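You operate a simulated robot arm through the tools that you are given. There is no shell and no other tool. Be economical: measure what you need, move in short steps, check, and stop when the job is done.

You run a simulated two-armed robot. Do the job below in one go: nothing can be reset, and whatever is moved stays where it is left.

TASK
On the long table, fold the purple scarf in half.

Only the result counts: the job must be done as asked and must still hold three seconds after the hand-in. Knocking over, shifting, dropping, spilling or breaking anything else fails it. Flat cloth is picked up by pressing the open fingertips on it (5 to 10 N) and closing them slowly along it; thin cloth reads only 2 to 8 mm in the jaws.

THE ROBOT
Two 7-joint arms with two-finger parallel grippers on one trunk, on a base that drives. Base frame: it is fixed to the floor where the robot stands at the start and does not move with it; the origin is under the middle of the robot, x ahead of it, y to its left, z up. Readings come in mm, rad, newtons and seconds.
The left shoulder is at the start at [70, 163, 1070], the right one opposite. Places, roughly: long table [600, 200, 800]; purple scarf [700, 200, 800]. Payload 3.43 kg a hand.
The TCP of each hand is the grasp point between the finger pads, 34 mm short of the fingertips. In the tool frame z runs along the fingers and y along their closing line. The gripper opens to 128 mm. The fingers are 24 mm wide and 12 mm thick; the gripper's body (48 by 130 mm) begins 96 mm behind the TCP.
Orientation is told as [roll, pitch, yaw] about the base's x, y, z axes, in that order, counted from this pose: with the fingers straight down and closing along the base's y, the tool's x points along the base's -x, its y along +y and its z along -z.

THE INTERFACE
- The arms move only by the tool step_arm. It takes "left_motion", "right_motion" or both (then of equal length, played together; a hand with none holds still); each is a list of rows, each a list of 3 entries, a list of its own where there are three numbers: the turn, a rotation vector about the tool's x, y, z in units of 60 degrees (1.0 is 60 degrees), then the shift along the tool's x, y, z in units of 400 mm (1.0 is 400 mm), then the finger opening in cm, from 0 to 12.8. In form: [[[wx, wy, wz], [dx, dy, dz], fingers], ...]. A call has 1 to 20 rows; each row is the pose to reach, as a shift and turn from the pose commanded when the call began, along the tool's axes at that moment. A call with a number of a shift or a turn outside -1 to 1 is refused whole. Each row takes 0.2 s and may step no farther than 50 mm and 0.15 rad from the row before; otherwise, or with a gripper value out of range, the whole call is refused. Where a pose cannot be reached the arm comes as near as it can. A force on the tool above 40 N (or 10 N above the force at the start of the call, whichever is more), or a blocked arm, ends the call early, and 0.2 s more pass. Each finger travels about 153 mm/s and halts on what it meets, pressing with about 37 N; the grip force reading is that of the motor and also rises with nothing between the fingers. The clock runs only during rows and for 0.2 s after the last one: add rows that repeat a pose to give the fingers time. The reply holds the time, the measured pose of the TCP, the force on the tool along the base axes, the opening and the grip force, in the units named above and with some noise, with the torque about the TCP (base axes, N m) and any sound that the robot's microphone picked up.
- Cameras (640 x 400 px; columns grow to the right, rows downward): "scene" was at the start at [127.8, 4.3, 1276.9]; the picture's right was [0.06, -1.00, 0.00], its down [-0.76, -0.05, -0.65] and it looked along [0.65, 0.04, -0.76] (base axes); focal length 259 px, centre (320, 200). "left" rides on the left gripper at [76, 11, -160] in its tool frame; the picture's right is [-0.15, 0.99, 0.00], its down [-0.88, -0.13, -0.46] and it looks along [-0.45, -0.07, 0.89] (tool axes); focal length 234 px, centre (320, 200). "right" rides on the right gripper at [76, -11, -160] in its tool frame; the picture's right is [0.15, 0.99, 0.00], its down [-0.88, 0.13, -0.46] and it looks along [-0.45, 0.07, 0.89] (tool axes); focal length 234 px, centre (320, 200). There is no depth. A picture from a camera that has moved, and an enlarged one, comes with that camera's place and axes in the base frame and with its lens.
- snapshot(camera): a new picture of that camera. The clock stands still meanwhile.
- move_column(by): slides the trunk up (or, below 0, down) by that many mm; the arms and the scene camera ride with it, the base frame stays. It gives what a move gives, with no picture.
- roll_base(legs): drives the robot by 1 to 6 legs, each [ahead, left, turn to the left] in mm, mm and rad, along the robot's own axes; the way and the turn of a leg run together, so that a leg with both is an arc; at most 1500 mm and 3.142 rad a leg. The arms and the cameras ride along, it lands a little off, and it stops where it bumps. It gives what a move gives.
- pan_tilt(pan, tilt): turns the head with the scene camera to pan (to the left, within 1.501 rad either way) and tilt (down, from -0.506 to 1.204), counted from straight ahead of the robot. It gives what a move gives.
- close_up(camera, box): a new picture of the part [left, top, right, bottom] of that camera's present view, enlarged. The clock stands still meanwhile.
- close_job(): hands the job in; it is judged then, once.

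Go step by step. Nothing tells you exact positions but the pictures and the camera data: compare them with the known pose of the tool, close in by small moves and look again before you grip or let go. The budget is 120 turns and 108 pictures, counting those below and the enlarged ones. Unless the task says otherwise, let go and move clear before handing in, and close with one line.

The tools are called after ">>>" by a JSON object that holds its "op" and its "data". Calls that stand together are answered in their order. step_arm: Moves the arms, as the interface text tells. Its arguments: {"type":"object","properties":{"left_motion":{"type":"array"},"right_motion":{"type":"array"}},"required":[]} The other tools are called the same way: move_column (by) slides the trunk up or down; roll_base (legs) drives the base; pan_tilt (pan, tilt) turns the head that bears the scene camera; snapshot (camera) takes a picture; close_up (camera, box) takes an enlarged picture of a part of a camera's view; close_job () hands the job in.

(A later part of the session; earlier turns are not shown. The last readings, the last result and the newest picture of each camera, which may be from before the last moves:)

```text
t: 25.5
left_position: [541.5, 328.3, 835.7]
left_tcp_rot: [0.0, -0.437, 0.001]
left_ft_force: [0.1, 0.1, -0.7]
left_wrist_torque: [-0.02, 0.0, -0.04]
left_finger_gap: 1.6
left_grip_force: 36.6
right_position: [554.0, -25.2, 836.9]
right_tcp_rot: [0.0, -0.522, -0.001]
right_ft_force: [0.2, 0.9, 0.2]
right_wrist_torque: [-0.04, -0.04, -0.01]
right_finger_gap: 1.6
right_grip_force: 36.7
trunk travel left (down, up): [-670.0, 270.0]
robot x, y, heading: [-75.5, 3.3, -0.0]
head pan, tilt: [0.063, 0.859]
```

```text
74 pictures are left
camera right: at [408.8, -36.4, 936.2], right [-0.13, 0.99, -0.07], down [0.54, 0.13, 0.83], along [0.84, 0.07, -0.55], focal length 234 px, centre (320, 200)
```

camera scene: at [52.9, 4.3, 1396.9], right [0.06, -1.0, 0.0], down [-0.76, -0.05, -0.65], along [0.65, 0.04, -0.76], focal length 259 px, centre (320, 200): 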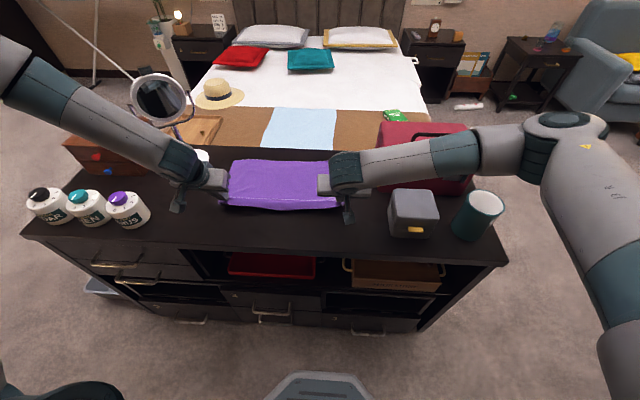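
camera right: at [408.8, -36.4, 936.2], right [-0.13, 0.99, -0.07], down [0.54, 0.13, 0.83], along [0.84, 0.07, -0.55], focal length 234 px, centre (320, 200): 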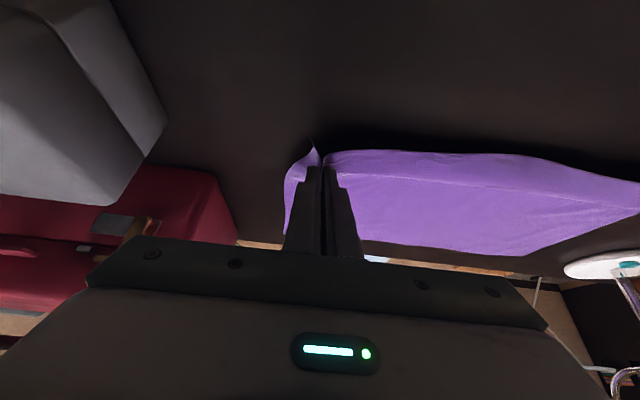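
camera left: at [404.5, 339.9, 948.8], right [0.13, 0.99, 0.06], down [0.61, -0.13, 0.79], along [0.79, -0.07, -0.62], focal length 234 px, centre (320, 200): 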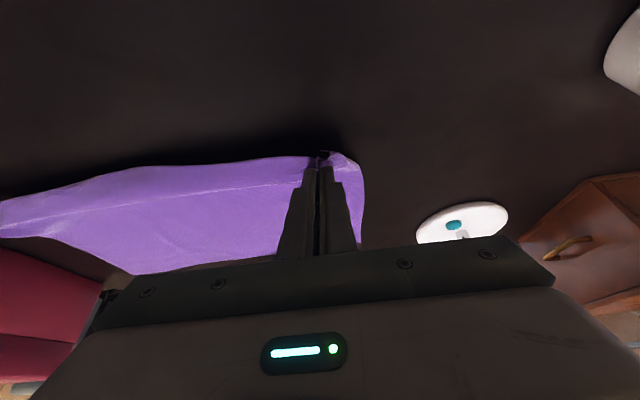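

Both hands hold well. I'll continue the arc while turning the hands upright, then drive the base 75 mm ahead.

>>> {"op": "step_arm", "data": {"left_motion": [[[0, 0.1, 0], [-0.037, 0, -0.0135], 0], [[0, 0.21, 0], [-0.075, 0, -0.027], 0], [[0, 0.31, 0], [-0.112, 0, -0.0405], 0], [[0, 0.417, 0], [-0.1495, 0, -0.054], 0], [[0, 0.417, 0], [-0.1495, 0, -0.054], 0]], "right_motion": [[[0, 0.125, 0], [-0.0385, 0, -0.01], 0], [[0, 0.25, 0], [-0.077, 0, -0.0205], 0], [[0, 0.375, 0], [-0.1155, 0, -0.031], 0], [[0, 0.5, 0], [-0.154, 0, -0.041], 0], [[0, 0.5, 0], [-0.154, 0, -0.041], 0]]}}

>>> {"op": "roll_base", "data": {"legs": [[75, 0, 0]]}}

>>> {"op": "snapshot", "data": {"camera": "scene"}}

>>> {"op": "snapshot", "data": {"camera": "left"}}

>>> {"op": "snapshot", "data": {"camera": "right"}}

```text
t: 26.7
left_position: [585.4, 327.9, 882.2]
left_tcp_rot: [0.0, -0.003, 0.002]
left_ft_force: [0.4, -0.2, 0.1]
left_wrist_torque: [-0.01, 0.0, -0.01]
left_finger_gap: 1.7
left_grip_force: 36.8
right_position: [598.3, -25.0, 882.9]
right_tcp_rot: [-0.002, -0.002, 0.002]
right_ft_force: [-0.4, 0.3, -0.1]
right_wrist_torque: [0.02, -0.01, 0.02]
right_finger_gap: 1.7
right_grip_force: 36.5
trunk travel left (down, up): [-670.0, 270.0]
robot x, y, heading: [-72.0, 0.1, 0.001]
head pan, tilt: [0.063, 0.859]
```

```text
t: 27.8
left_position: [661.3, 327.5, 881.3]
left_tcp_rot: [-0.002, -0.002, 0.001]
left_ft_force: [0.0, -0.7, -0.3]
left_wrist_torque: [-0.01, 0.03, 0.04]
left_finger_gap: 1.7
left_grip_force: 35.6
right_position: [673.7, -25.6, 881.6]
right_tcp_rot: [0.0, 0.0, -0.002]
right_ft_force: [-0.7, -1.0, 0.8]
right_wrist_torque: [0.01, 0.01, 0.04]
right_finger_gap: 1.6
right_grip_force: 36.6
trunk travel left (down, up): [-670.0, 270.0]
robot x, y, heading: [-5.2, -2.9, -0.0]
head pan, tilt: [0.063, 0.859]
```

```text
73 pictures are left
camera scene: at [127.5, 4.2, 1397.0], right [0.06, -1.0, 0.0], down [-0.76, -0.05, -0.65], along [0.65, 0.04, -0.76], focal length 259 px, centre (320, 200)
```

scene: 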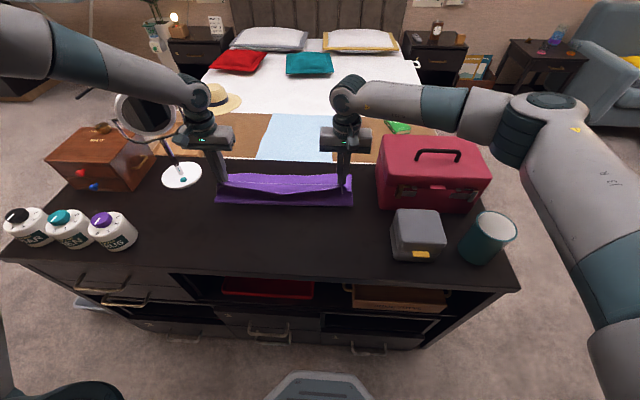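

```text
72 pictures are left
camera left: at [584.4, 340.1, 1041.6], right [0.15, 0.99, 0.0], down [0.88, -0.13, 0.46], along [0.45, -0.07, -0.89], focal length 234 px, centre (320, 200)
```

left: 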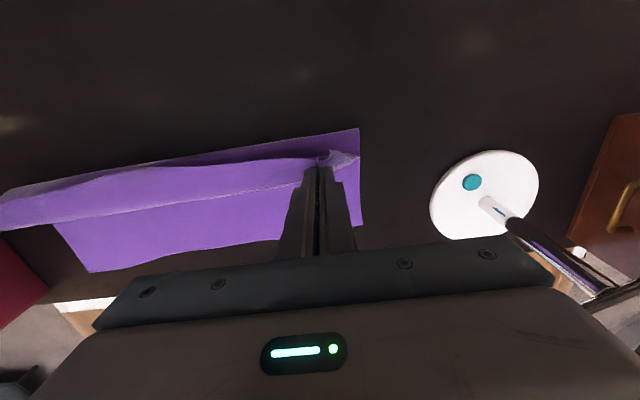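

```text
71 pictures are left
camera right: at [598.3, -36.4, 1040.4], right [-0.15, 0.99, 0.0], down [0.88, 0.13, 0.46], along [0.45, 0.07, -0.89], focal length 234 px, centre (320, 200)
```

right: 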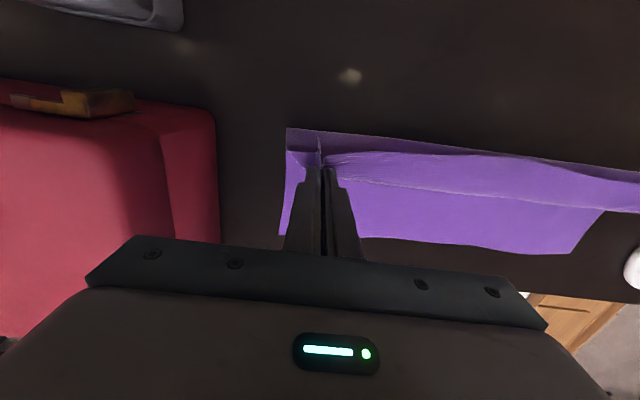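

The near edge is lifted midway with its fold line near x ≈ 645, and the far layer has not moved. I'll advance part of the way and check the left hand's clearance to the mirror (mirror y ≥ ~430).

>>> {"op": "step_arm", "data": {"left_motion": [[[0, 0, 0], [-0.0975, 0.003, 0.0075], 0], [[0, 0, 0], [-0.14, 0.005, 0.025], 0], [[0, 0, 0], [-0.185, 0.01, 0.0475], 0], [[0, 0, 0], [-0.185, 0.01, 0.0475], 0]], "right_motion": [[[0, 0, 0], [-0.1025, 0, 0.0075], 0], [[0, 0, 0], [-0.145, 0, 0.025], 0], [[0, 0, 0], [-0.1925, 0, 0.0475], 0], [[0, 0, 0], [-0.1925, 0, 0.0475], 0]]}}

>>> {"op": "snapshot", "data": {"camera": "scene"}}

>>> {"op": "snapshot", "data": {"camera": "left"}}

>>> {"op": "snapshot", "data": {"camera": "right"}}

```text
t: 28.8
left_position: [682.6, 347.0, 897.3]
left_tcp_rot: [-0.004, -0.004, -0.001]
left_ft_force: [3.2, -21.0, -1.8]
left_wrist_torque: [-0.72, -0.17, 0.24]
left_finger_gap: 1.3
left_grip_force: 36.4
left hand out of reach, approached as far as the arm can: row 1, 2, 3, 4
right_position: [749.6, -23.1, 861.8]
right_tcp_rot: [0.003, 0.001, 0.002]
right_ft_force: [-3.2, 20.0, 1.4]
right_wrist_torque: [0.74, 0.18, -0.24]
right_finger_gap: 1.6
right_grip_force: 36.4
trunk travel left (down, up): [-670.0, 270.0]
robot x, y, heading: [-0.3, -1.3, 0.002]
head pan, tilt: [0.063, 0.859]
```

```text
70 pictures are left
camera scene: at [126.7, 3.9, 1397.0], right [0.06, -1.0, 0.0], down [-0.76, -0.05, -0.65], along [0.65, 0.04, -0.76], focal length 259 px, centre (320, 200)
```

scene: 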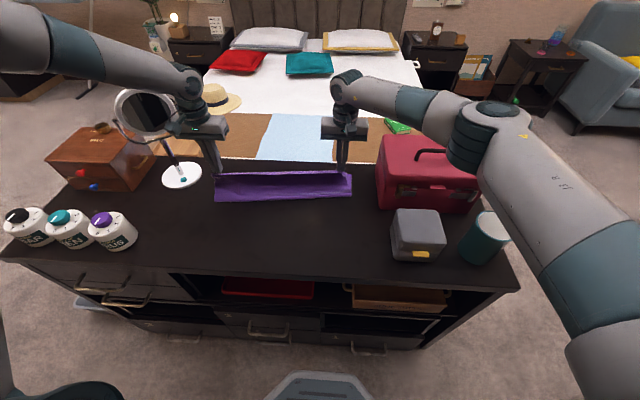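

```text
69 pictures are left
camera left: at [605.4, 359.6, 1057.2], right [0.15, 0.99, 0.0], down [0.88, -0.13, 0.46], along [0.45, -0.07, -0.89], focal length 234 px, centre (320, 200)
```

left: 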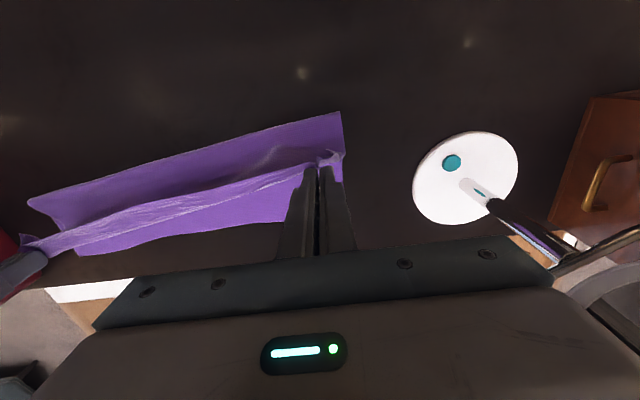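

```text
68 pictures are left
camera right: at [674.4, -35.0, 1021.9], right [-0.15, 0.99, 0.0], down [0.88, 0.13, 0.46], along [0.45, 0.07, -0.89], focal length 234 px, centre (320, 200)
```

right: 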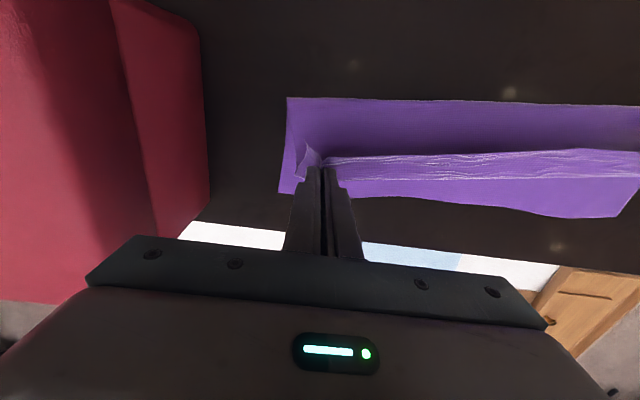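

The left arm hit a joint limit and the cloth went taut. I'll step both hands back to the last good pose and use the base for forward travel and the trunk for lowering instead.

>>> {"op": "step_arm", "data": {"left_motion": [[[0, 0, 0], [0.0, -0.02, 0.0], 0], [[0, 0, 0], [0.03, -0.04, 0.02], 0], [[0, 0, 0], [0.054, -0.0475, 0.04], 0], [[0, 0, 0], [0.054, -0.0475, 0.04], 0]], "right_motion": [[[0, 0, 0], [0.09, 0, -0.03], 0], [[0, 0, 0], [0.14, 0, -0.04], 0], [[0, 0, 0], [0.19, 0, -0.05], 0], [[0, 0, 0], [0.19, 0, -0.05], 0]]}}

>>> {"op": "snapshot", "data": {"camera": "scene"}}

```text
t: 29.8
left_position: [661.1, 331.4, 880.7]
left_tcp_rot: [0.002, -0.002, 0.002]
left_ft_force: [0.5, 0.6, -0.3]
left_wrist_torque: [-0.02, -0.01, -0.03]
left_finger_gap: 1.5
left_grip_force: 36.1
right_position: [674.6, -24.8, 881.5]
right_tcp_rot: [-0.001, 0.0, -0.001]
right_ft_force: [-0.2, 0.1, -0.1]
right_wrist_torque: [-0.04, 0.0, 0.0]
right_finger_gap: 1.3
right_grip_force: 36.4
trunk travel left (down, up): [-670.0, 270.0]
robot x, y, heading: [-2.3, 1.6, 0.001]
head pan, tilt: [0.063, 0.859]
```

```text
67 pictures are left
camera scene: at [127.4, 4.2, 1396.9], right [0.06, -1.0, 0.0], down [-0.76, -0.05, -0.65], along [0.65, 0.04, -0.76], focal length 259 px, centre (320, 200)
```

scene: 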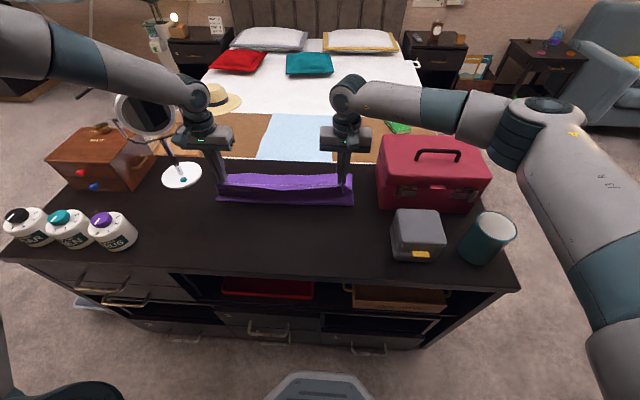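

The tension is gone and both grips held. Before driving ahead I'll look at the left forearm next to the mirror.

>>> {"op": "pan_tilt", "data": {"pan": 0.6, "tilt": 0.55}}

>>> {"op": "snapshot", "data": {"camera": "scene"}}

```text
t: 30.7
left_position: [661.8, 329.4, 880.0]
left_tcp_rot: [-0.002, -0.001, 0.004]
left_ft_force: [-0.1, 0.0, -0.1]
left_wrist_torque: [-0.03, 0.01, -0.02]
left_finger_gap: 1.4
left_grip_force: 36.4
right_position: [675.1, -24.0, 882.3]
right_tcp_rot: [0.0, -0.001, 0.0]
right_ft_force: [-0.6, 0.3, 0.6]
right_wrist_torque: [-0.01, 0.02, -0.02]
right_finger_gap: 1.5
right_grip_force: 36.1
trunk travel left (down, up): [-670.0, 270.0]
robot x, y, heading: [-1.8, -0.4, 0.001]
head pan, tilt: [0.6, 0.55]
```

```text
66 pictures are left
camera scene: at [123.8, 50.1, 1423.0], right [0.56, -0.83, 0.0], down [-0.43, -0.3, -0.85], along [0.7, 0.48, -0.52], focal length 259 px, centre (320, 200)
```

scene: 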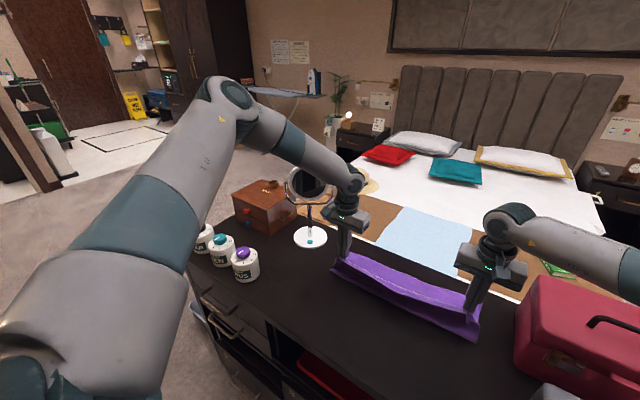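

The elbow is high and inboard, so the forearm stays clear of the mirror. I'll drive 75 mm ahead.

>>> {"op": "roll_base", "data": {"legs": [[77, 0, 0]]}}

>>> {"op": "snapshot", "data": {"camera": "scene"}}

>>> {"op": "snapshot", "data": {"camera": "left"}}

```text
t: 31.8
left_position: [737.6, 330.2, 878.8]
left_tcp_rot: [-0.002, 0.0, 0.002]
left_ft_force: [0.1, -0.2, 0.2]
left_wrist_torque: [0.02, 0.03, 0.0]
left_finger_gap: 1.5
left_grip_force: 36.0
right_position: [752.4, -24.2, 880.4]
right_tcp_rot: [0.0, 0.002, 0.002]
right_ft_force: [0.3, -1.1, -0.8]
right_wrist_torque: [0.01, 0.0, 0.03]
right_finger_gap: 1.7
right_grip_force: 36.3
trunk travel left (down, up): [-670.0, 270.0]
robot x, y, heading: [76.3, 3.1, 0.006]
head pan, tilt: [0.6, 0.55]
```

```text
65 pictures are left
camera scene: at [201.5, 50.1, 1423.0], right [0.57, -0.82, 0.0], down [-0.43, -0.3, -0.85], along [0.7, 0.48, -0.52], focal length 259 px, centre (320, 200)
```

scene: 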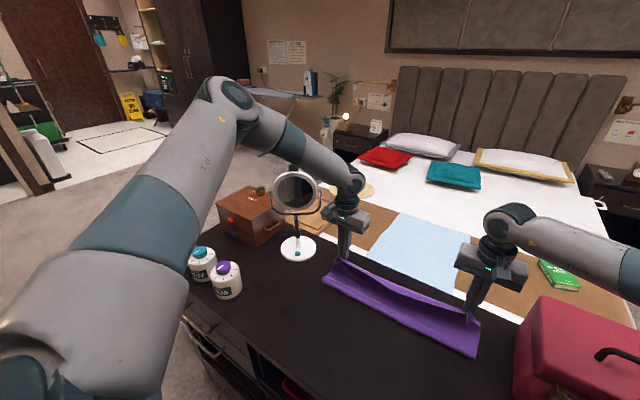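

```text
64 pictures are left
camera left: at [661.3, 342.2, 1040.6], right [0.14, 0.99, 0.0], down [0.88, -0.13, 0.46], along [0.45, -0.07, -0.89], focal length 234 px, centre (320, 200)
```

left: 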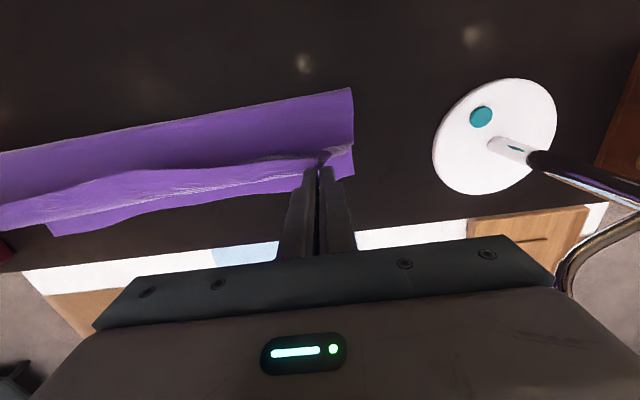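

The far corner is unmoved at about (776, 370). I'll test moving both hands another 25 mm ahead with the arms.

>>> {"op": "step_arm", "data": {"left_motion": [[[0, 0, 0], [-0.03, 0, 0.01], 0], [[0, 0, 0], [-0.0625, 0, 0.02], 0], [[0, 0, 0], [-0.0625, 0, 0.02], 0]], "right_motion": [[[0, 0, 0], [-0.03, 0, 0.01], 0], [[0, 0, 0], [-0.0625, 0, 0.02], 0], [[0, 0, 0], [-0.0625, 0, 0.02], 0]]}}

```text
t: 32.5
left_position: [743.9, 335.7, 883.6]
left_tcp_rot: [-0.002, -0.005, 0.001]
left_ft_force: [0.3, -2.2, -0.1]
left_wrist_torque: [-0.08, -0.04, 0.02]
left_finger_gap: 1.4
left_grip_force: 36.4
left hand out of reach, approached as far as the arm can: row 1, 2, 3
right_position: [775.5, -24.6, 873.8]
right_tcp_rot: [0.0, -0.001, 0.004]
right_ft_force: [0.2, 3.6, -0.3]
right_wrist_torque: [0.1, 0.01, -0.04]
right_finger_gap: 1.4
right_grip_force: 36.8
trunk travel left (down, up): [-670.0, 270.0]
robot x, y, heading: [75.0, -2.1, 0.004]
head pan, tilt: [0.6, 0.55]
```

The left is limited again and drifts outward, which suggests a wrist-twist limit. I'll try turning the left hand about 15° clockwise seen from above.

>>> {"op": "step_arm", "data": {"left_motion": [[[0, 0, 0.12], [0, 0, 0], 0], [[0, 0, 0.25], [0, 0, 0], 0], [[0, 0, 0.25], [-0.02, -0.014, 0.012], 0], [[0, 0, 0.25], [-0.045, -0.014, 0.024], 0], [[0, 0, 0.25], [-0.045, -0.014, 0.024], 0]]}}

```text
t: 33.8
left_position: [743.9, 335.4, 883.5]
left_tcp_rot: [-0.001, -0.001, -0.26]
left_ft_force: [1.2, -4.5, 0.2]
left_wrist_torque: [-0.17, -0.02, 0.07]
left_finger_gap: 1.4
left_grip_force: 37.1
left hand out of reach, approached as far as the arm can: row 3, 4, 5
right_position: [776.7, -24.2, 874.2]
right_tcp_rot: [0.001, 0.001, 0.001]
right_ft_force: [-0.1, 4.8, 0.1]
right_wrist_torque: [0.14, 0.04, -0.07]
right_finger_gap: 1.5
right_grip_force: 36.3
trunk travel left (down, up): [-670.0, 270.0]
robot x, y, heading: [74.3, 0.7, 0.004]
head pan, tilt: [0.6, 0.55]
```

Yaw isn't the limit. The reach boundary eases when the hand sits higher relative to the shoulder, so I'll lower the trunk in stages while raising the hands relative to it.

>>> {"op": "move_column", "data": {"by": -50}}

>>> {"op": "step_arm", "data": {"left_motion": [[[0, 0, -0.12], [-0.01, 0.002, -0.04], 0], [[0, 0, -0.25], [-0.03, 0.005, -0.065], 0], [[0, 0, -0.25], [-0.0545, 0.009, -0.085], 0], [[0, 0, -0.25], [-0.0545, 0.009, -0.085], 0]], "right_motion": [[[0, 0, 0], [-0.01, 0, -0.05], 0], [[0, 0, 0], [-0.025, 0, -0.08], 0], [[0, 0, 0], [-0.0375, 0, -0.11], 0], [[0, 0, 0], [-0.0375, 0, -0.11], 0]]}}

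```text
t: 34.7
left_position: [743.6, 335.4, 834.1]
left_tcp_rot: [0.0, -0.004, -0.259]
left_ft_force: [0.3, -4.7, -0.1]
left_wrist_torque: [-0.15, 0.01, 0.1]
left_finger_gap: 1.3
left_grip_force: 36.3
right_position: [775.2, -23.5, 824.1]
right_tcp_rot: [0.0, -0.001, 0.001]
right_ft_force: [-0.7, 6.3, 0.4]
right_wrist_torque: [0.15, 0.01, -0.05]
right_finger_gap: 1.5
right_grip_force: 36.0
trunk travel left (down, up): [-620.0, 320.0]
robot x, y, heading: [74.9, -2.4, 0.001]
head pan, tilt: [0.6, 0.55]
```

```text
t: 35.7
left_position: [765.9, 332.6, 867.8]
left_tcp_rot: [-0.001, -0.001, 0.002]
left_ft_force: [-0.3, -0.8, 0.3]
left_wrist_torque: [-0.06, 0.0, 0.01]
left_finger_gap: 1.3
left_grip_force: 36.5
right_position: [791.0, -24.1, 867.6]
right_tcp_rot: [0.0, 0.002, 0.001]
right_ft_force: [-0.4, 1.2, 0.4]
right_wrist_torque: [0.04, 0.01, -0.01]
right_finger_gap: 1.6
right_grip_force: 36.7
trunk travel left (down, up): [-620.0, 320.0]
robot x, y, heading: [76.0, 0.8, 0.004]
head pan, tilt: [0.6, 0.55]
```

Works. Next stage of the same.

>>> {"op": "move_column", "data": {"by": -45}}

>>> {"op": "step_arm", "data": {"left_motion": [[[0, 0, 0], [-0.015, 0, -0.04], 0], [[0, 0, 0], [-0.035, 0, -0.07], 0], [[0, 0, 0], [-0.055, 0, -0.09], 0], [[0, 0, 0], [-0.055, 0, -0.09], 0]], "right_motion": [[[0, 0, 0], [-0.01, 0, -0.04], 0], [[0, 0, 0], [-0.025, 0, -0.07], 0], [[0, 0, 0], [-0.0375, 0, -0.09], 0], [[0, 0, 0], [-0.0375, 0, -0.09], 0]]}}

>>> {"op": "snapshot", "data": {"camera": "scene"}}

>>> {"op": "snapshot", "data": {"camera": "left"}}

>>> {"op": "snapshot", "data": {"camera": "right"}}

```text
t: 36.5
left_position: [764.7, 334.5, 822.9]
left_tcp_rot: [-0.001, -0.002, 0.001]
left_ft_force: [0.1, -0.6, 0.1]
left_wrist_torque: [-0.01, -0.01, 0.0]
left_finger_gap: 1.2
left_grip_force: 35.8
right_position: [790.8, -24.6, 823.8]
right_tcp_rot: [0.0, 0.0, 0.002]
right_ft_force: [-0.2, 1.7, 0.1]
right_wrist_torque: [-0.01, 0.0, -0.04]
right_finger_gap: 1.6
right_grip_force: 36.5
trunk travel left (down, up): [-575.0, 365.0]
robot x, y, heading: [77.5, 1.8, 0.002]
head pan, tilt: [0.6, 0.55]
```

```text
t: 37.5
left_position: [784.6, 334.5, 860.0]
left_tcp_rot: [0.0, -0.004, 0.003]
left_ft_force: [0.3, -1.0, 0.5]
left_wrist_torque: [-0.05, 0.0, 0.01]
left_finger_gap: 1.3
left_grip_force: 36.1
right_position: [806.2, -24.2, 860.3]
right_tcp_rot: [-0.001, -0.001, 0.002]
right_ft_force: [0.2, 0.7, -0.3]
right_wrist_torque: [0.04, 0.0, 0.0]
right_finger_gap: 1.4
right_grip_force: 35.9
trunk travel left (down, up): [-575.0, 365.0]
robot x, y, heading: [74.1, 1.1, 0.001]
head pan, tilt: [0.6, 0.55]
```

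```text
63 pictures are left
camera scene: at [200.2, 50.2, 1328.0], right [0.57, -0.82, 0.0], down [-0.43, -0.3, -0.85], along [0.7, 0.48, -0.52], focal length 259 px, centre (320, 200)
```

scene: 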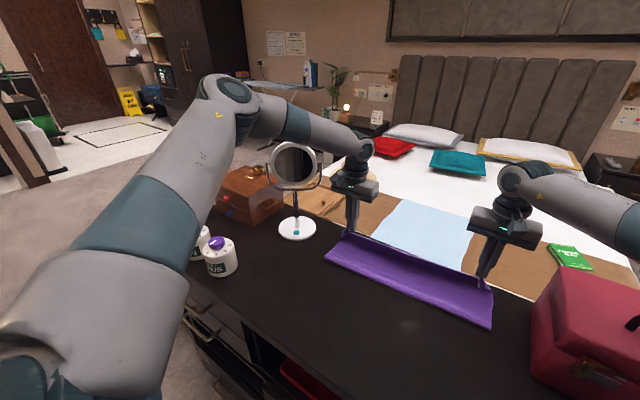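

```text
62 pictures are left
camera left: at [708.0, 346.7, 1020.2], right [0.14, 0.99, 0.0], down [0.88, -0.13, 0.46], along [0.45, -0.07, -0.89], focal length 234 px, centre (320, 200)
```

left: 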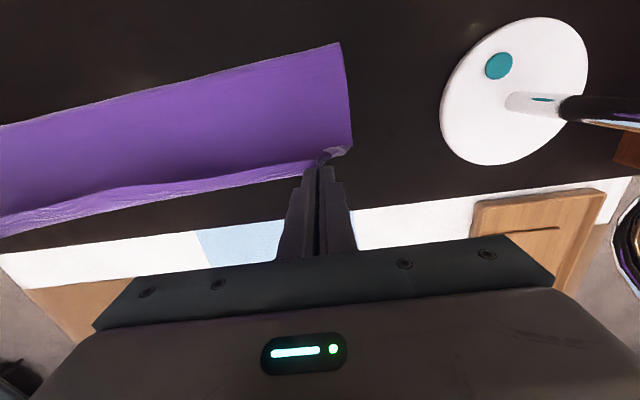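

```text
61 pictures are left
camera right: at [730.4, -34.8, 1018.8], right [-0.15, 0.99, 0.0], down [0.88, 0.13, 0.46], along [0.45, 0.07, -0.89], focal length 234 px, centre (320, 200)
```

right: 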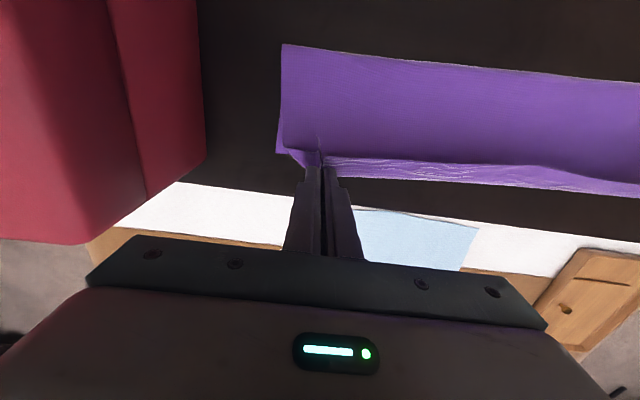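

The edge now hangs right above the far edge, and the lower layer's far corners are unmoved. I'll lower with the trunk until the tips are just above the cloth.

>>> {"op": "move_column", "data": {"by": -56}}

>>> {"op": "snapshot", "data": {"camera": "left"}}

>>> {"op": "snapshot", "data": {"camera": "right"}}

>>> {"op": "snapshot", "data": {"camera": "scene"}}

```text
t: 38.5
left_position: [785.3, 333.5, 804.0]
left_tcp_rot: [-0.002, -0.003, 0.001]
left_ft_force: [0.3, -1.6, -0.6]
left_wrist_torque: [-0.01, 0.0, -0.01]
left_finger_gap: 1.4
left_grip_force: 36.0
right_position: [805.4, -24.3, 804.6]
right_tcp_rot: [-0.001, -0.001, 0.002]
right_ft_force: [-0.3, 1.2, 0.2]
right_wrist_torque: [0.01, 0.0, -0.03]
right_finger_gap: 1.5
right_grip_force: 36.1
trunk travel left (down, up): [-519.0, 421.0]
robot x, y, heading: [79.2, -2.6, 0.002]
head pan, tilt: [0.6, 0.55]
```

```text
60 pictures are left
camera left: at [707.6, 346.7, 964.4], right [0.14, 0.99, 0.0], down [0.88, -0.13, 0.46], along [0.45, -0.07, -0.89], focal length 234 px, centre (320, 200)
```

left: 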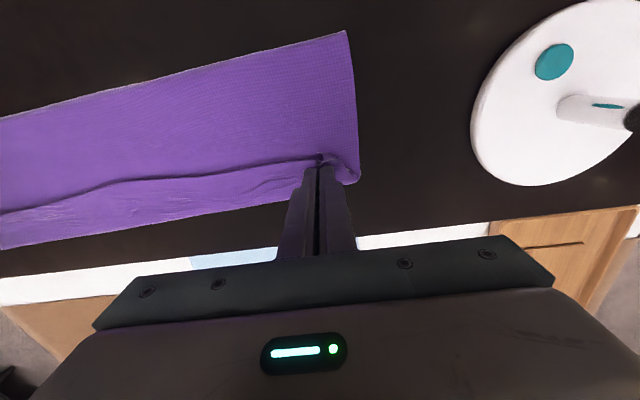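

```text
59 pictures are left
camera right: at [730.1, -34.8, 963.0], right [-0.15, 0.99, 0.0], down [0.88, 0.13, 0.46], along [0.45, 0.07, -0.89], focal length 234 px, centre (320, 200)
```

right: 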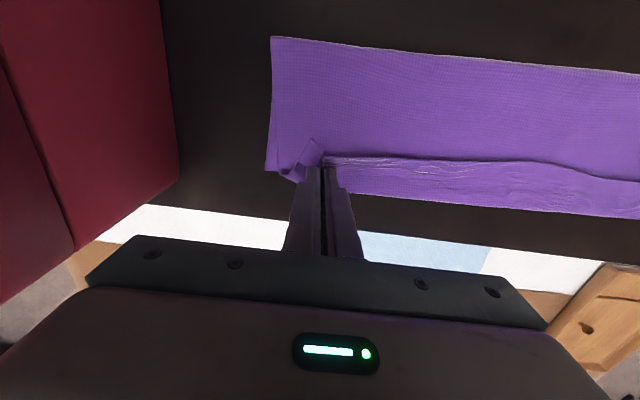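

```text
58 pictures are left
camera scene: at [199.8, 50.2, 1272.1], right [0.57, -0.82, 0.0], down [-0.43, -0.3, -0.85], along [0.7, 0.48, -0.52], focal length 259 px, centre (320, 200)
```

scene: 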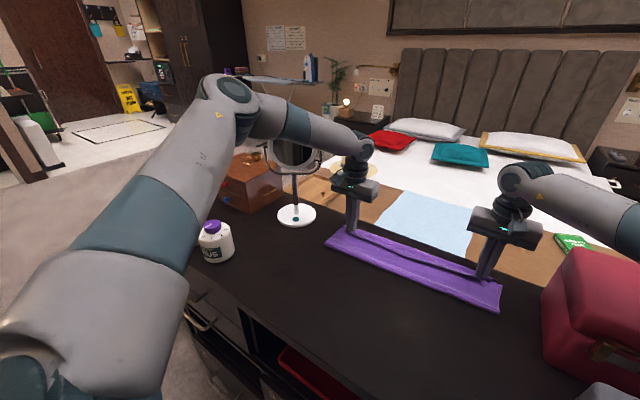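

Held 9 mm above the far edge, the edge strip still curls backward. I'll roll the hands about 20° further over (fingertips pointing back toward the robot) before releasing, again trading trunk height for hand height so the left can reach.

>>> {"op": "step_arm", "data": {"left_motion": [[[0, 0, 0], [0, 0, -0.05], 0], [[0, 0, 0], [0, 0, -0.1], 0], [[0, 0, 0], [0, 0, -0.15], 0], [[0, 0, 0], [0, 0, -0.15], 0]], "right_motion": [[[0, 0, 0], [0, 0, -0.05], 0], [[0, 0, 0], [0, 0, -0.1], 0], [[0, 0, 0], [0, 0, -0.15], 0], [[0, 0, 0], [0, 0, -0.15], 0]]}}

>>> {"op": "move_column", "data": {"by": -50}}

>>> {"op": "step_arm", "data": {"left_motion": [[[0, 0.09, 0], [0, 0, -0.05], 0], [[0, 0.17, 0], [-0.01, 0, -0.1], 0], [[0, 0.17, 0], [-0.01, 0, -0.14], 0], [[0, 0.17, 0], [-0.01, 0, -0.14], 0]], "right_motion": [[[0, 0.09, 0], [0, 0, -0.05], 0], [[0, 0.17, 0], [-0.01, 0, -0.1], 0], [[0, 0.17, 0], [-0.01, 0, -0.14], 0], [[0, 0.17, 0], [-0.01, 0, -0.14], 0]]}}

>>> {"op": "snapshot", "data": {"camera": "scene"}}

```text
t: 39.5
left_position: [784.9, 334.3, 863.2]
left_tcp_rot: [-0.001, 0.0, 0.002]
left_ft_force: [0.9, 0.2, 0.3]
left_wrist_torque: [-0.04, 0.0, 0.0]
left_finger_gap: 1.1
left_grip_force: 36.7
right_position: [805.7, -22.8, 863.4]
right_tcp_rot: [0.0, 0.001, 0.003]
right_ft_force: [-0.2, 1.1, -0.4]
right_wrist_torque: [0.05, 0.01, -0.05]
right_finger_gap: 1.7
right_grip_force: 36.4
trunk travel left (down, up): [-519.0, 421.0]
robot x, y, heading: [75.8, 1.4, -0.0]
head pan, tilt: [0.6, 0.55]
```

```text
t: 40.4
left_position: [784.9, 334.3, 814.0]
left_tcp_rot: [-0.002, -0.004, 0.002]
left_ft_force: [1.2, 0.2, -0.5]
left_wrist_torque: [-0.02, -0.01, 0.0]
left_finger_gap: 1.3
left_grip_force: 35.7
right_position: [805.9, -22.6, 813.0]
right_tcp_rot: [0.001, 0.001, 0.002]
right_ft_force: [0.0, 0.4, -0.1]
right_wrist_torque: [0.02, 0.02, -0.01]
right_finger_gap: 1.6
right_grip_force: 36.5
trunk travel left (down, up): [-469.0, 471.0]
robot x, y, heading: [76.2, -2.0, 0.003]
head pan, tilt: [0.6, 0.55]
```

```text
t: 41.4
left_position: [772.3, 339.5, 869.8]
left_tcp_rot: [0.0, 0.174, 0.001]
left_ft_force: [0.0, -4.9, 0.4]
left_wrist_torque: [-0.17, 0.01, 0.06]
left_finger_gap: 1.4
left_grip_force: 36.5
left hand out of reach, approached as far as the arm can: row 2, 3, 4
right_position: [809.2, -22.7, 868.6]
right_tcp_rot: [0.001, 0.18, 0.002]
right_ft_force: [-0.8, 5.3, 0.0]
right_wrist_torque: [0.14, 0.04, -0.08]
right_finger_gap: 1.7
right_grip_force: 36.4
trunk travel left (down, up): [-469.0, 471.0]
robot x, y, heading: [74.8, -0.9, 0.004]
head pan, tilt: [0.6, 0.55]
```

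```text
57 pictures are left
camera scene: at [200.4, 50.6, 1221.9], right [0.57, -0.82, 0.0], down [-0.43, -0.3, -0.85], along [0.7, 0.48, -0.52], focal length 259 px, centre (320, 200)
```

scene: 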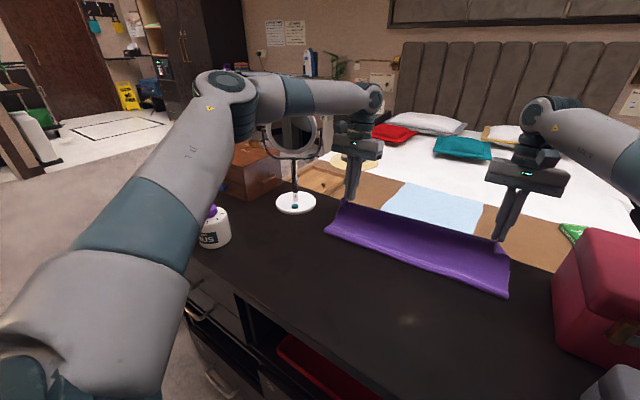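

The left can't tilt past upright at that distance, so I go back upright. The cloth showed itself springy enough to relax flat earlier, so I'll release it about 25–30 mm above the far edge to let the curl open as it drops.

>>> {"op": "step_arm", "data": {"left_motion": [[[0, -0.09, 0], [-0.02, -0.01, 0.04], 0], [[0, -0.17, 0], [-0.035, -0.0175, 0.07], 0], [[0, -0.17, 0], [-0.051, -0.0175, 0.103], 0], [[0, -0.17, 0], [-0.051, -0.0175, 0.103], 0]], "right_motion": [[[0, -0.09, 0], [-0.003, 0, 0.04], 0], [[0, -0.17, 0], [-0.006, 0, 0.07], 0], [[0, -0.17, 0], [-0.0085, 0, 0.105], 0], [[0, -0.17, 0], [-0.0085, 0, 0.105], 0]]}}

>>> {"op": "snapshot", "data": {"camera": "left"}}

>>> {"op": "snapshot", "data": {"camera": "right"}}

>>> {"op": "close_up", "data": {"camera": "scene", "box": [300, 170, 560, 332]}}

```text
t: 42.4
left_position: [785.2, 333.3, 826.0]
left_tcp_rot: [-0.002, -0.003, 0.001]
left_ft_force: [-0.4, -0.5, 0.5]
left_wrist_torque: [-0.03, 0.01, -0.03]
left_finger_gap: 1.4
left_grip_force: 36.3
right_position: [806.1, -24.0, 828.4]
right_tcp_rot: [0.0, -0.002, 0.004]
right_ft_force: [0.6, 1.2, 0.5]
right_wrist_torque: [0.0, -0.04, 0.0]
right_finger_gap: 1.3
right_grip_force: 36.1
trunk travel left (down, up): [-469.0, 471.0]
robot x, y, heading: [76.6, 3.5, 0.002]
head pan, tilt: [0.6, 0.55]
```

```text
56 pictures are left
camera left: at [707.7, 344.9, 987.1], right [0.14, 0.99, 0.0], down [0.88, -0.13, 0.46], along [0.45, -0.07, -0.89], focal length 234 px, centre (320, 200)
```

left: 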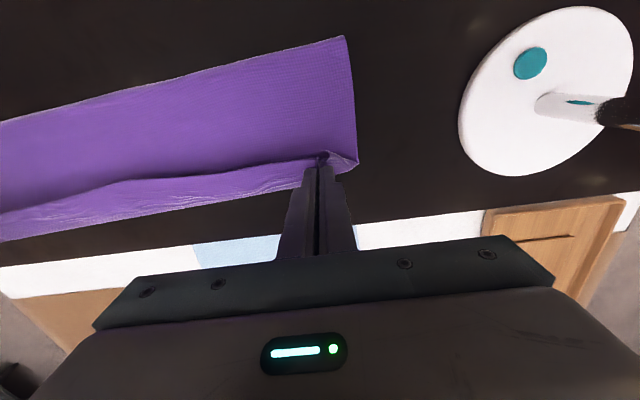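

```text
55 pictures are left
camera right: at [729.4, -34.7, 987.3], right [-0.15, 0.99, 0.0], down [0.88, 0.13, 0.46], along [0.45, 0.07, -0.89], focal length 234 px, centre (320, 200)
```

right: 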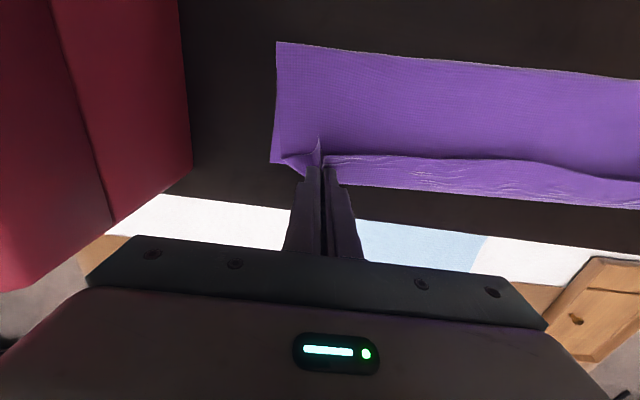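

```text
2.46 times, centred on (430, 251) of scene
camera zoom: at [199.4, 50.3, 1222.1], right [0.57, -0.82, 0.0], down [-0.43, -0.3, -0.85], along [0.7, 0.48, -0.52], focal length 638 px, centre (49, 74)
```

zoom: 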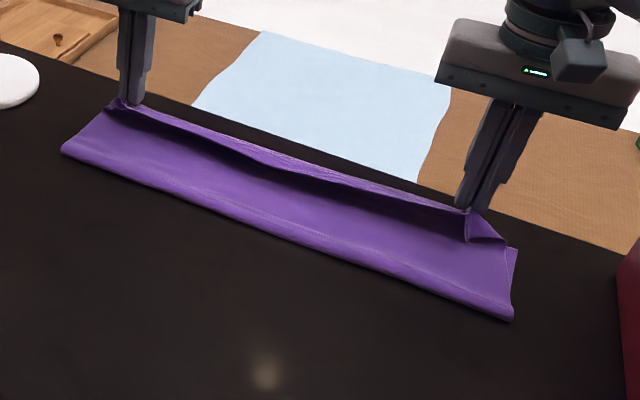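

The edge overhangs like a wave in both hands. I'll raise to where the sheet is nearly taut, then open quickly while moving up.

>>> {"op": "step_arm", "data": {"left_motion": [[[0, 0, 0], [0, 0, -0.03], 0], [[0, 0, 0], [0, 0, -0.06], 0], [[0, 0, 0], [0, 0, -0.06], 0], [[0, 0, 0], [0, 0, -0.06], 3], [[0, 0, 0], [0, 0, -0.16], 4], [[0, 0, 0], [0, 0, -0.22], 4], [[0, 0, 0], [0, 0, -0.22], 4]], "right_motion": [[[0, 0, 0], [0, 0, -0.03], 0], [[0, 0, 0], [0, 0, -0.06], 0], [[0, 0, 0], [0, 0, -0.06], 0], [[0, 0, 0], [0, 0, -0.06], 3], [[0, 0, 0], [0, 0, -0.16], 4], [[0, 0, 0], [0, 0, -0.22], 4], [[0, 0, 0], [0, 0, -0.22], 4]]}}

>>> {"op": "snapshot", "data": {"camera": "left"}}

>>> {"op": "snapshot", "data": {"camera": "right"}}

>>> {"op": "close_up", "data": {"camera": "scene", "box": [300, 170, 560, 332]}}

```text
t: 44.0
left_position: [783.9, 332.9, 914.9]
left_tcp_rot: [-0.002, -0.005, 0.002]
left_ft_force: [-0.2, -0.8, -0.1]
left_wrist_torque: [0.02, -0.03, -0.04]
left_finger_gap: 40.0
left_grip_force: 0.2
right_position: [806.7, -22.7, 915.0]
right_tcp_rot: [0.0, 0.001, 0.002]
right_ft_force: [0.2, -0.2, -0.7]
right_wrist_torque: [0.02, -0.01, 0.0]
right_finger_gap: 39.9
right_grip_force: 0.1
trunk travel left (down, up): [-469.0, 471.0]
robot x, y, heading: [74.5, -2.5, -0.0]
head pan, tilt: [0.6, 0.55]
```

```text
53 pictures are left
camera left: at [707.4, 345.1, 1075.3], right [0.14, 0.99, 0.0], down [0.88, -0.13, 0.46], along [0.45, -0.07, -0.89], focal length 234 px, centre (320, 200)
```

left: 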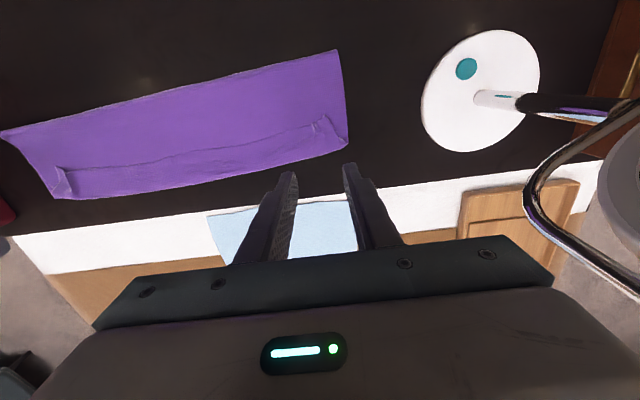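

```text
52 pictures are left
camera right: at [730.5, -34.4, 1075.3], right [-0.15, 0.99, 0.0], down [0.88, 0.13, 0.46], along [0.45, 0.07, -0.89], focal length 234 px, centre (320, 200)
```

right: 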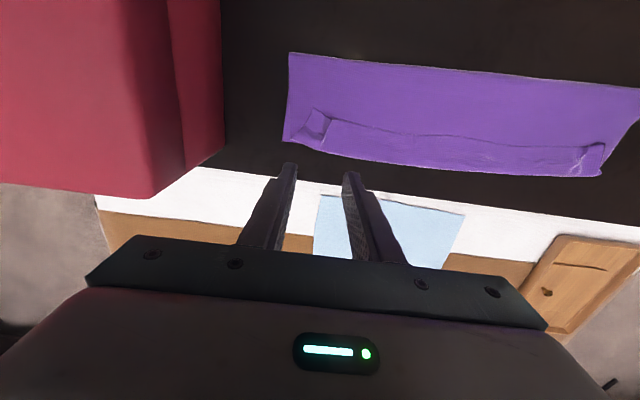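

```text
2.46 times, centred on (430, 251) of scene
camera zoom: at [200.2, 50.0, 1222.0], right [0.57, -0.82, 0.0], down [-0.43, -0.3, -0.85], along [0.7, 0.48, -0.52], focal length 638 px, centre (49, 74)
```

zoom: 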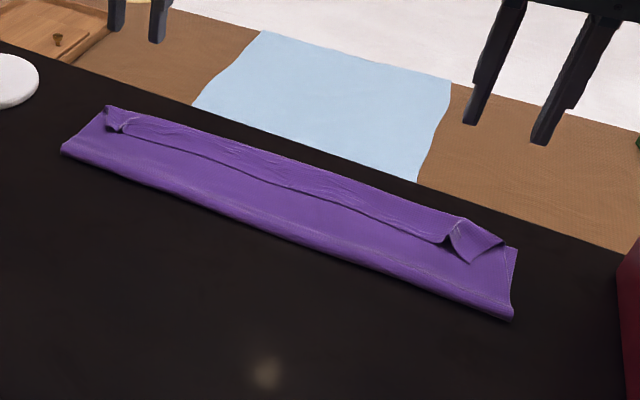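

A 30 mm strip stayed curled on top, so this grip style isn't good enough. I'll pick up that strip, unfold the scarf again, and redo the fold with hands turned 90° (fingers closing along x), so the sheet can pivot freely at the pinch. First I grip the strip.

>>> {"op": "step_arm", "data": {"left_motion": [[[0, 0, 0], [0.0275, -0.1075, 0], 3], [[0, 0, 0], [0.0275, -0.1075, 0.1], 3], [[0, 0, 0], [0.0275, -0.1075, 0.2], 3], [[0, 0, 0], [0.0275, -0.1075, 0.25], 3], [[0, 0, 0], [0.0275, -0.1075, 0.25], 3]], "right_motion": [[[0, 0, 0], [0.047, 0.107, 0], 3], [[0, 0, 0], [0.047, 0.107, 0.1], 3], [[0, 0, 0], [0.047, 0.107, 0.2], 3], [[0, 0, 0], [0.047, 0.107, 0.25], 3], [[0, 0, 0], [0.047, 0.107, 0.25], 3]]}}

>>> {"op": "snapshot", "data": {"camera": "left"}}

>>> {"op": "snapshot", "data": {"camera": "right"}}

```text
t: 45.2
left_position: [773.6, 290.2, 814.2]
left_tcp_rot: [-0.002, -0.003, 0.002]
left_ft_force: [0.4, 0.1, -0.4]
left_wrist_torque: [-0.01, -0.01, 0.02]
left_finger_gap: 30.0
left_grip_force: 0.0
right_position: [786.6, 19.4, 815.6]
right_tcp_rot: [-0.001, 0.001, 0.002]
right_ft_force: [-0.9, 0.0, 0.1]
right_wrist_torque: [-0.01, 0.02, 0.01]
right_finger_gap: 30.1
right_grip_force: 0.1
trunk travel left (down, up): [-469.0, 471.0]
robot x, y, heading: [77.5, -0.0, 0.004]
head pan, tilt: [0.6, 0.55]
```

```text
50 pictures are left
camera left: at [696.6, 301.8, 974.4], right [0.14, 0.99, 0.0], down [0.88, -0.13, 0.46], along [0.45, -0.07, -0.89], focal length 234 px, centre (320, 200)
```

left: 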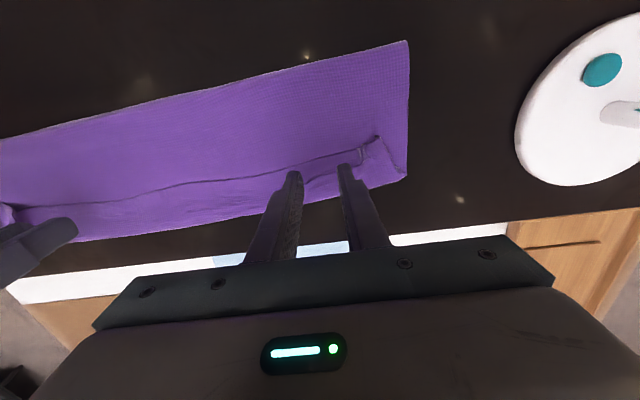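

```text
49 pictures are left
camera right: at [711.2, 8.5, 974.4], right [-0.15, 0.99, 0.0], down [0.88, 0.13, 0.46], along [0.45, 0.07, -0.89], focal length 234 px, centre (320, 200)
```

right: 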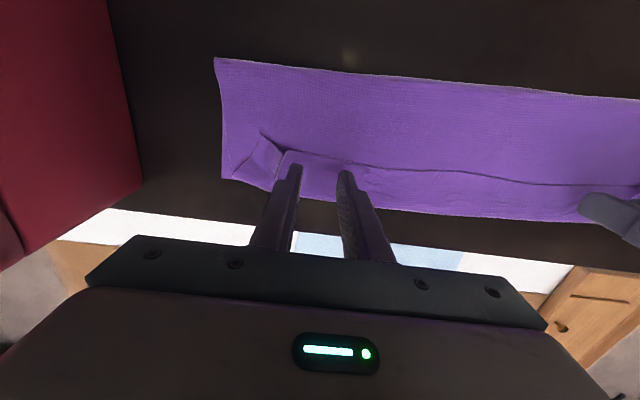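

The fingertips sit just inside the strip's edge. I'll lower them gently onto it.

>>> {"op": "step_arm", "data": {"left_motion": [[[0, 0, 0], [0, 0, 0.02], 3], [[0, 0, 0], [0, 0, 0.034], 3], [[0, 0, 0], [0, 0, 0.04], 3], [[0, 0, 0], [0, 0, 0.04], 3]], "right_motion": [[[0, 0, 0], [0, 0, 0.02], 3], [[0, 0, 0], [0, 0, 0.034], 3], [[0, 0, 0], [0, 0, 0.043], 3], [[0, 0, 0], [0, 0, 0.043], 3]]}}

```text
t: 46.2
left_position: [774.5, 289.5, 797.4]
left_tcp_rot: [-0.003, -0.004, 0.001]
left_ft_force: [-0.8, -0.3, 0.5]
left_wrist_torque: [0.01, -0.01, 0.02]
left_finger_gap: 29.9
left_grip_force: 0.0
right_position: [787.5, 19.7, 797.7]
right_tcp_rot: [-0.001, -0.001, 0.002]
right_ft_force: [-0.6, -0.3, 0.0]
right_wrist_torque: [0.02, 0.02, 0.02]
right_finger_gap: 30.0
right_grip_force: 0.0
trunk travel left (down, up): [-469.0, 471.0]
robot x, y, heading: [76.0, -1.3, 0.003]
head pan, tilt: [0.6, 0.55]
```

>>> {"op": "step_arm", "data": {"left_motion": [[[0, 0, 0], [0, 0, 0.003], 3], [[0, 0, 0], [0, 0, 0.005], 3], [[0, 0, 0], [0, 0, 0.0062], 3], [[0, 0, 0], [0, 0, 0.0062], 3]], "right_motion": [[[0, 0, 0], [0, 0, 0.003], 3], [[0, 0, 0], [0, 0, 0.005], 3], [[0, 0, 0], [0, 0, 0.0062], 3], [[0, 0, 0], [0, 0, 0.0062], 3]]}}

```text
t: 47.2
left_position: [773.5, 290.4, 796.6]
left_tcp_rot: [-0.001, -0.006, 0.002]
left_ft_force: [0.6, 0.2, 4.2]
left_wrist_torque: [0.06, -0.02, -0.01]
left_finger_gap: 30.1
left_grip_force: 0.1
right_position: [785.7, 18.6, 797.0]
right_tcp_rot: [0.0, -0.002, 0.001]
right_ft_force: [1.3, 0.0, 2.7]
right_wrist_torque: [-0.04, -0.04, 0.02]
right_finger_gap: 30.3
right_grip_force: 0.1
trunk travel left (down, up): [-469.0, 471.0]
robot x, y, heading: [75.1, 2.1, 0.002]
head pan, tilt: [0.6, 0.55]
```

Light contact is right for taking only the top strip. I'll close slowly.

>>> {"op": "step_arm", "data": {"left_motion": [[[0, 0, 0], [0, 0, 0.0005], 3], [[0, 0, 0], [0, 0, 0.0005], 2.7], [[0, 0, 0], [0, 0, 0.0005], 2.4], [[0, 0, 0], [0, 0, 0.0005], 2.1], [[0, 0, 0], [0, 0, 0.0005], 1.8], [[0, 0, 0], [0, 0, 0.0005], 1.5], [[0, 0, 0], [0, 0, 0.0005], 1.2], [[0, 0, 0], [0, 0, 0.0005], 0.9], [[0, 0, 0], [0, 0, 0.0005], 0.6], [[0, 0, 0], [0, 0, 0.0005], 0.3], [[0, 0, 0], [0, 0, 0.0005], 0], [[0, 0, 0], [0, 0, 0.0005], 0], [[0, 0, 0], [0.01, 0, -0.03], 0], [[0, 0, 0], [0.02, 0, -0.06], 0], [[0, 0, 0], [0.02, 0, -0.06], 0]], "right_motion": [[[0, 0, 0], [0, 0, 0.0012], 3], [[0, 0, 0], [0, 0, 0.0012], 2.7], [[0, 0, 0], [0, 0, 0.0012], 2.4], [[0, 0, 0], [0, 0, 0.0012], 2.1], [[0, 0, 0], [0, 0, 0.0012], 1.8], [[0, 0, 0], [0, 0, 0.0012], 1.5], [[0, 0, 0], [0, 0, 0.0012], 1.2], [[0, 0, 0], [0, 0, 0.0012], 0.9], [[0, 0, 0], [0, 0, 0.0012], 0.6], [[0, 0, 0], [0, 0, 0.0012], 0.3], [[0, 0, 0], [0, 0, 0.0012], 0], [[0, 0, 0], [0, 0, 0.0012], 0], [[0, 0, 0], [0.01, 0, -0.03], 0], [[0, 0, 0], [0.02, 0, -0.06], 0], [[0, 0, 0], [0.02, 0, -0.06], 0]]}}

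>>> {"op": "snapshot", "data": {"camera": "left"}}

>>> {"op": "close_up", "data": {"camera": "scene", "box": [300, 170, 560, 332]}}

```text
t: 50.4
left_position: [765.3, 290.0, 819.0]
left_tcp_rot: [-0.001, -0.001, 0.0]
left_ft_force: [0.7, -12.8, -0.1]
left_wrist_torque: [-0.4, -0.01, -0.04]
left_finger_gap: 2.4
left_grip_force: 36.7
right_position: [779.2, 20.4, 817.3]
right_tcp_rot: [-0.001, -0.001, 0.002]
right_ft_force: [-0.1, 11.7, -0.3]
right_wrist_torque: [0.39, 0.02, 0.06]
right_finger_gap: 1.7
right_grip_force: 35.9
trunk travel left (down, up): [-469.0, 471.0]
robot x, y, heading: [76.1, 3.8, 0.001]
head pan, tilt: [0.6, 0.55]
```

```text
48 pictures are left
camera left: at [689.2, 301.9, 979.7], right [0.14, 0.99, 0.0], down [0.88, -0.13, 0.46], along [0.45, -0.07, -0.89], focal length 234 px, centre (320, 200)
```

left: 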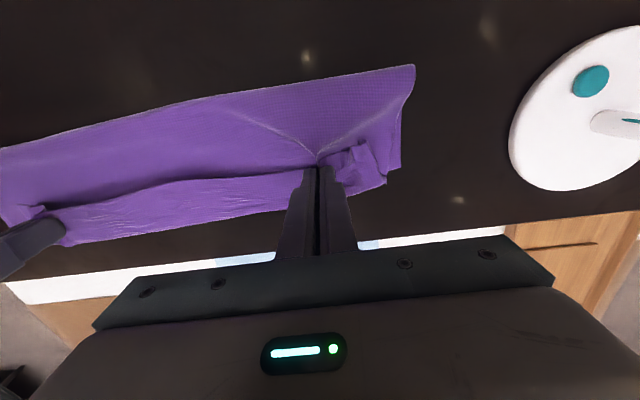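

```text
2.46 times, centred on (430, 251) of scene
camera zoom: at [200.6, 50.4, 1221.9], right [0.57, -0.82, 0.0], down [-0.43, -0.3, -0.85], along [0.7, 0.48, -0.52], focal length 638 px, centre (49, 74)
```

zoom: 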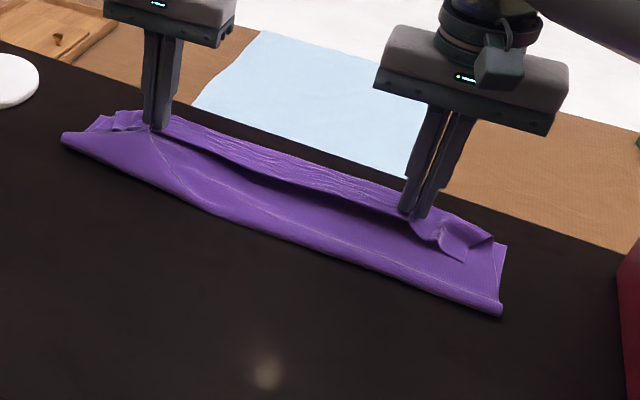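

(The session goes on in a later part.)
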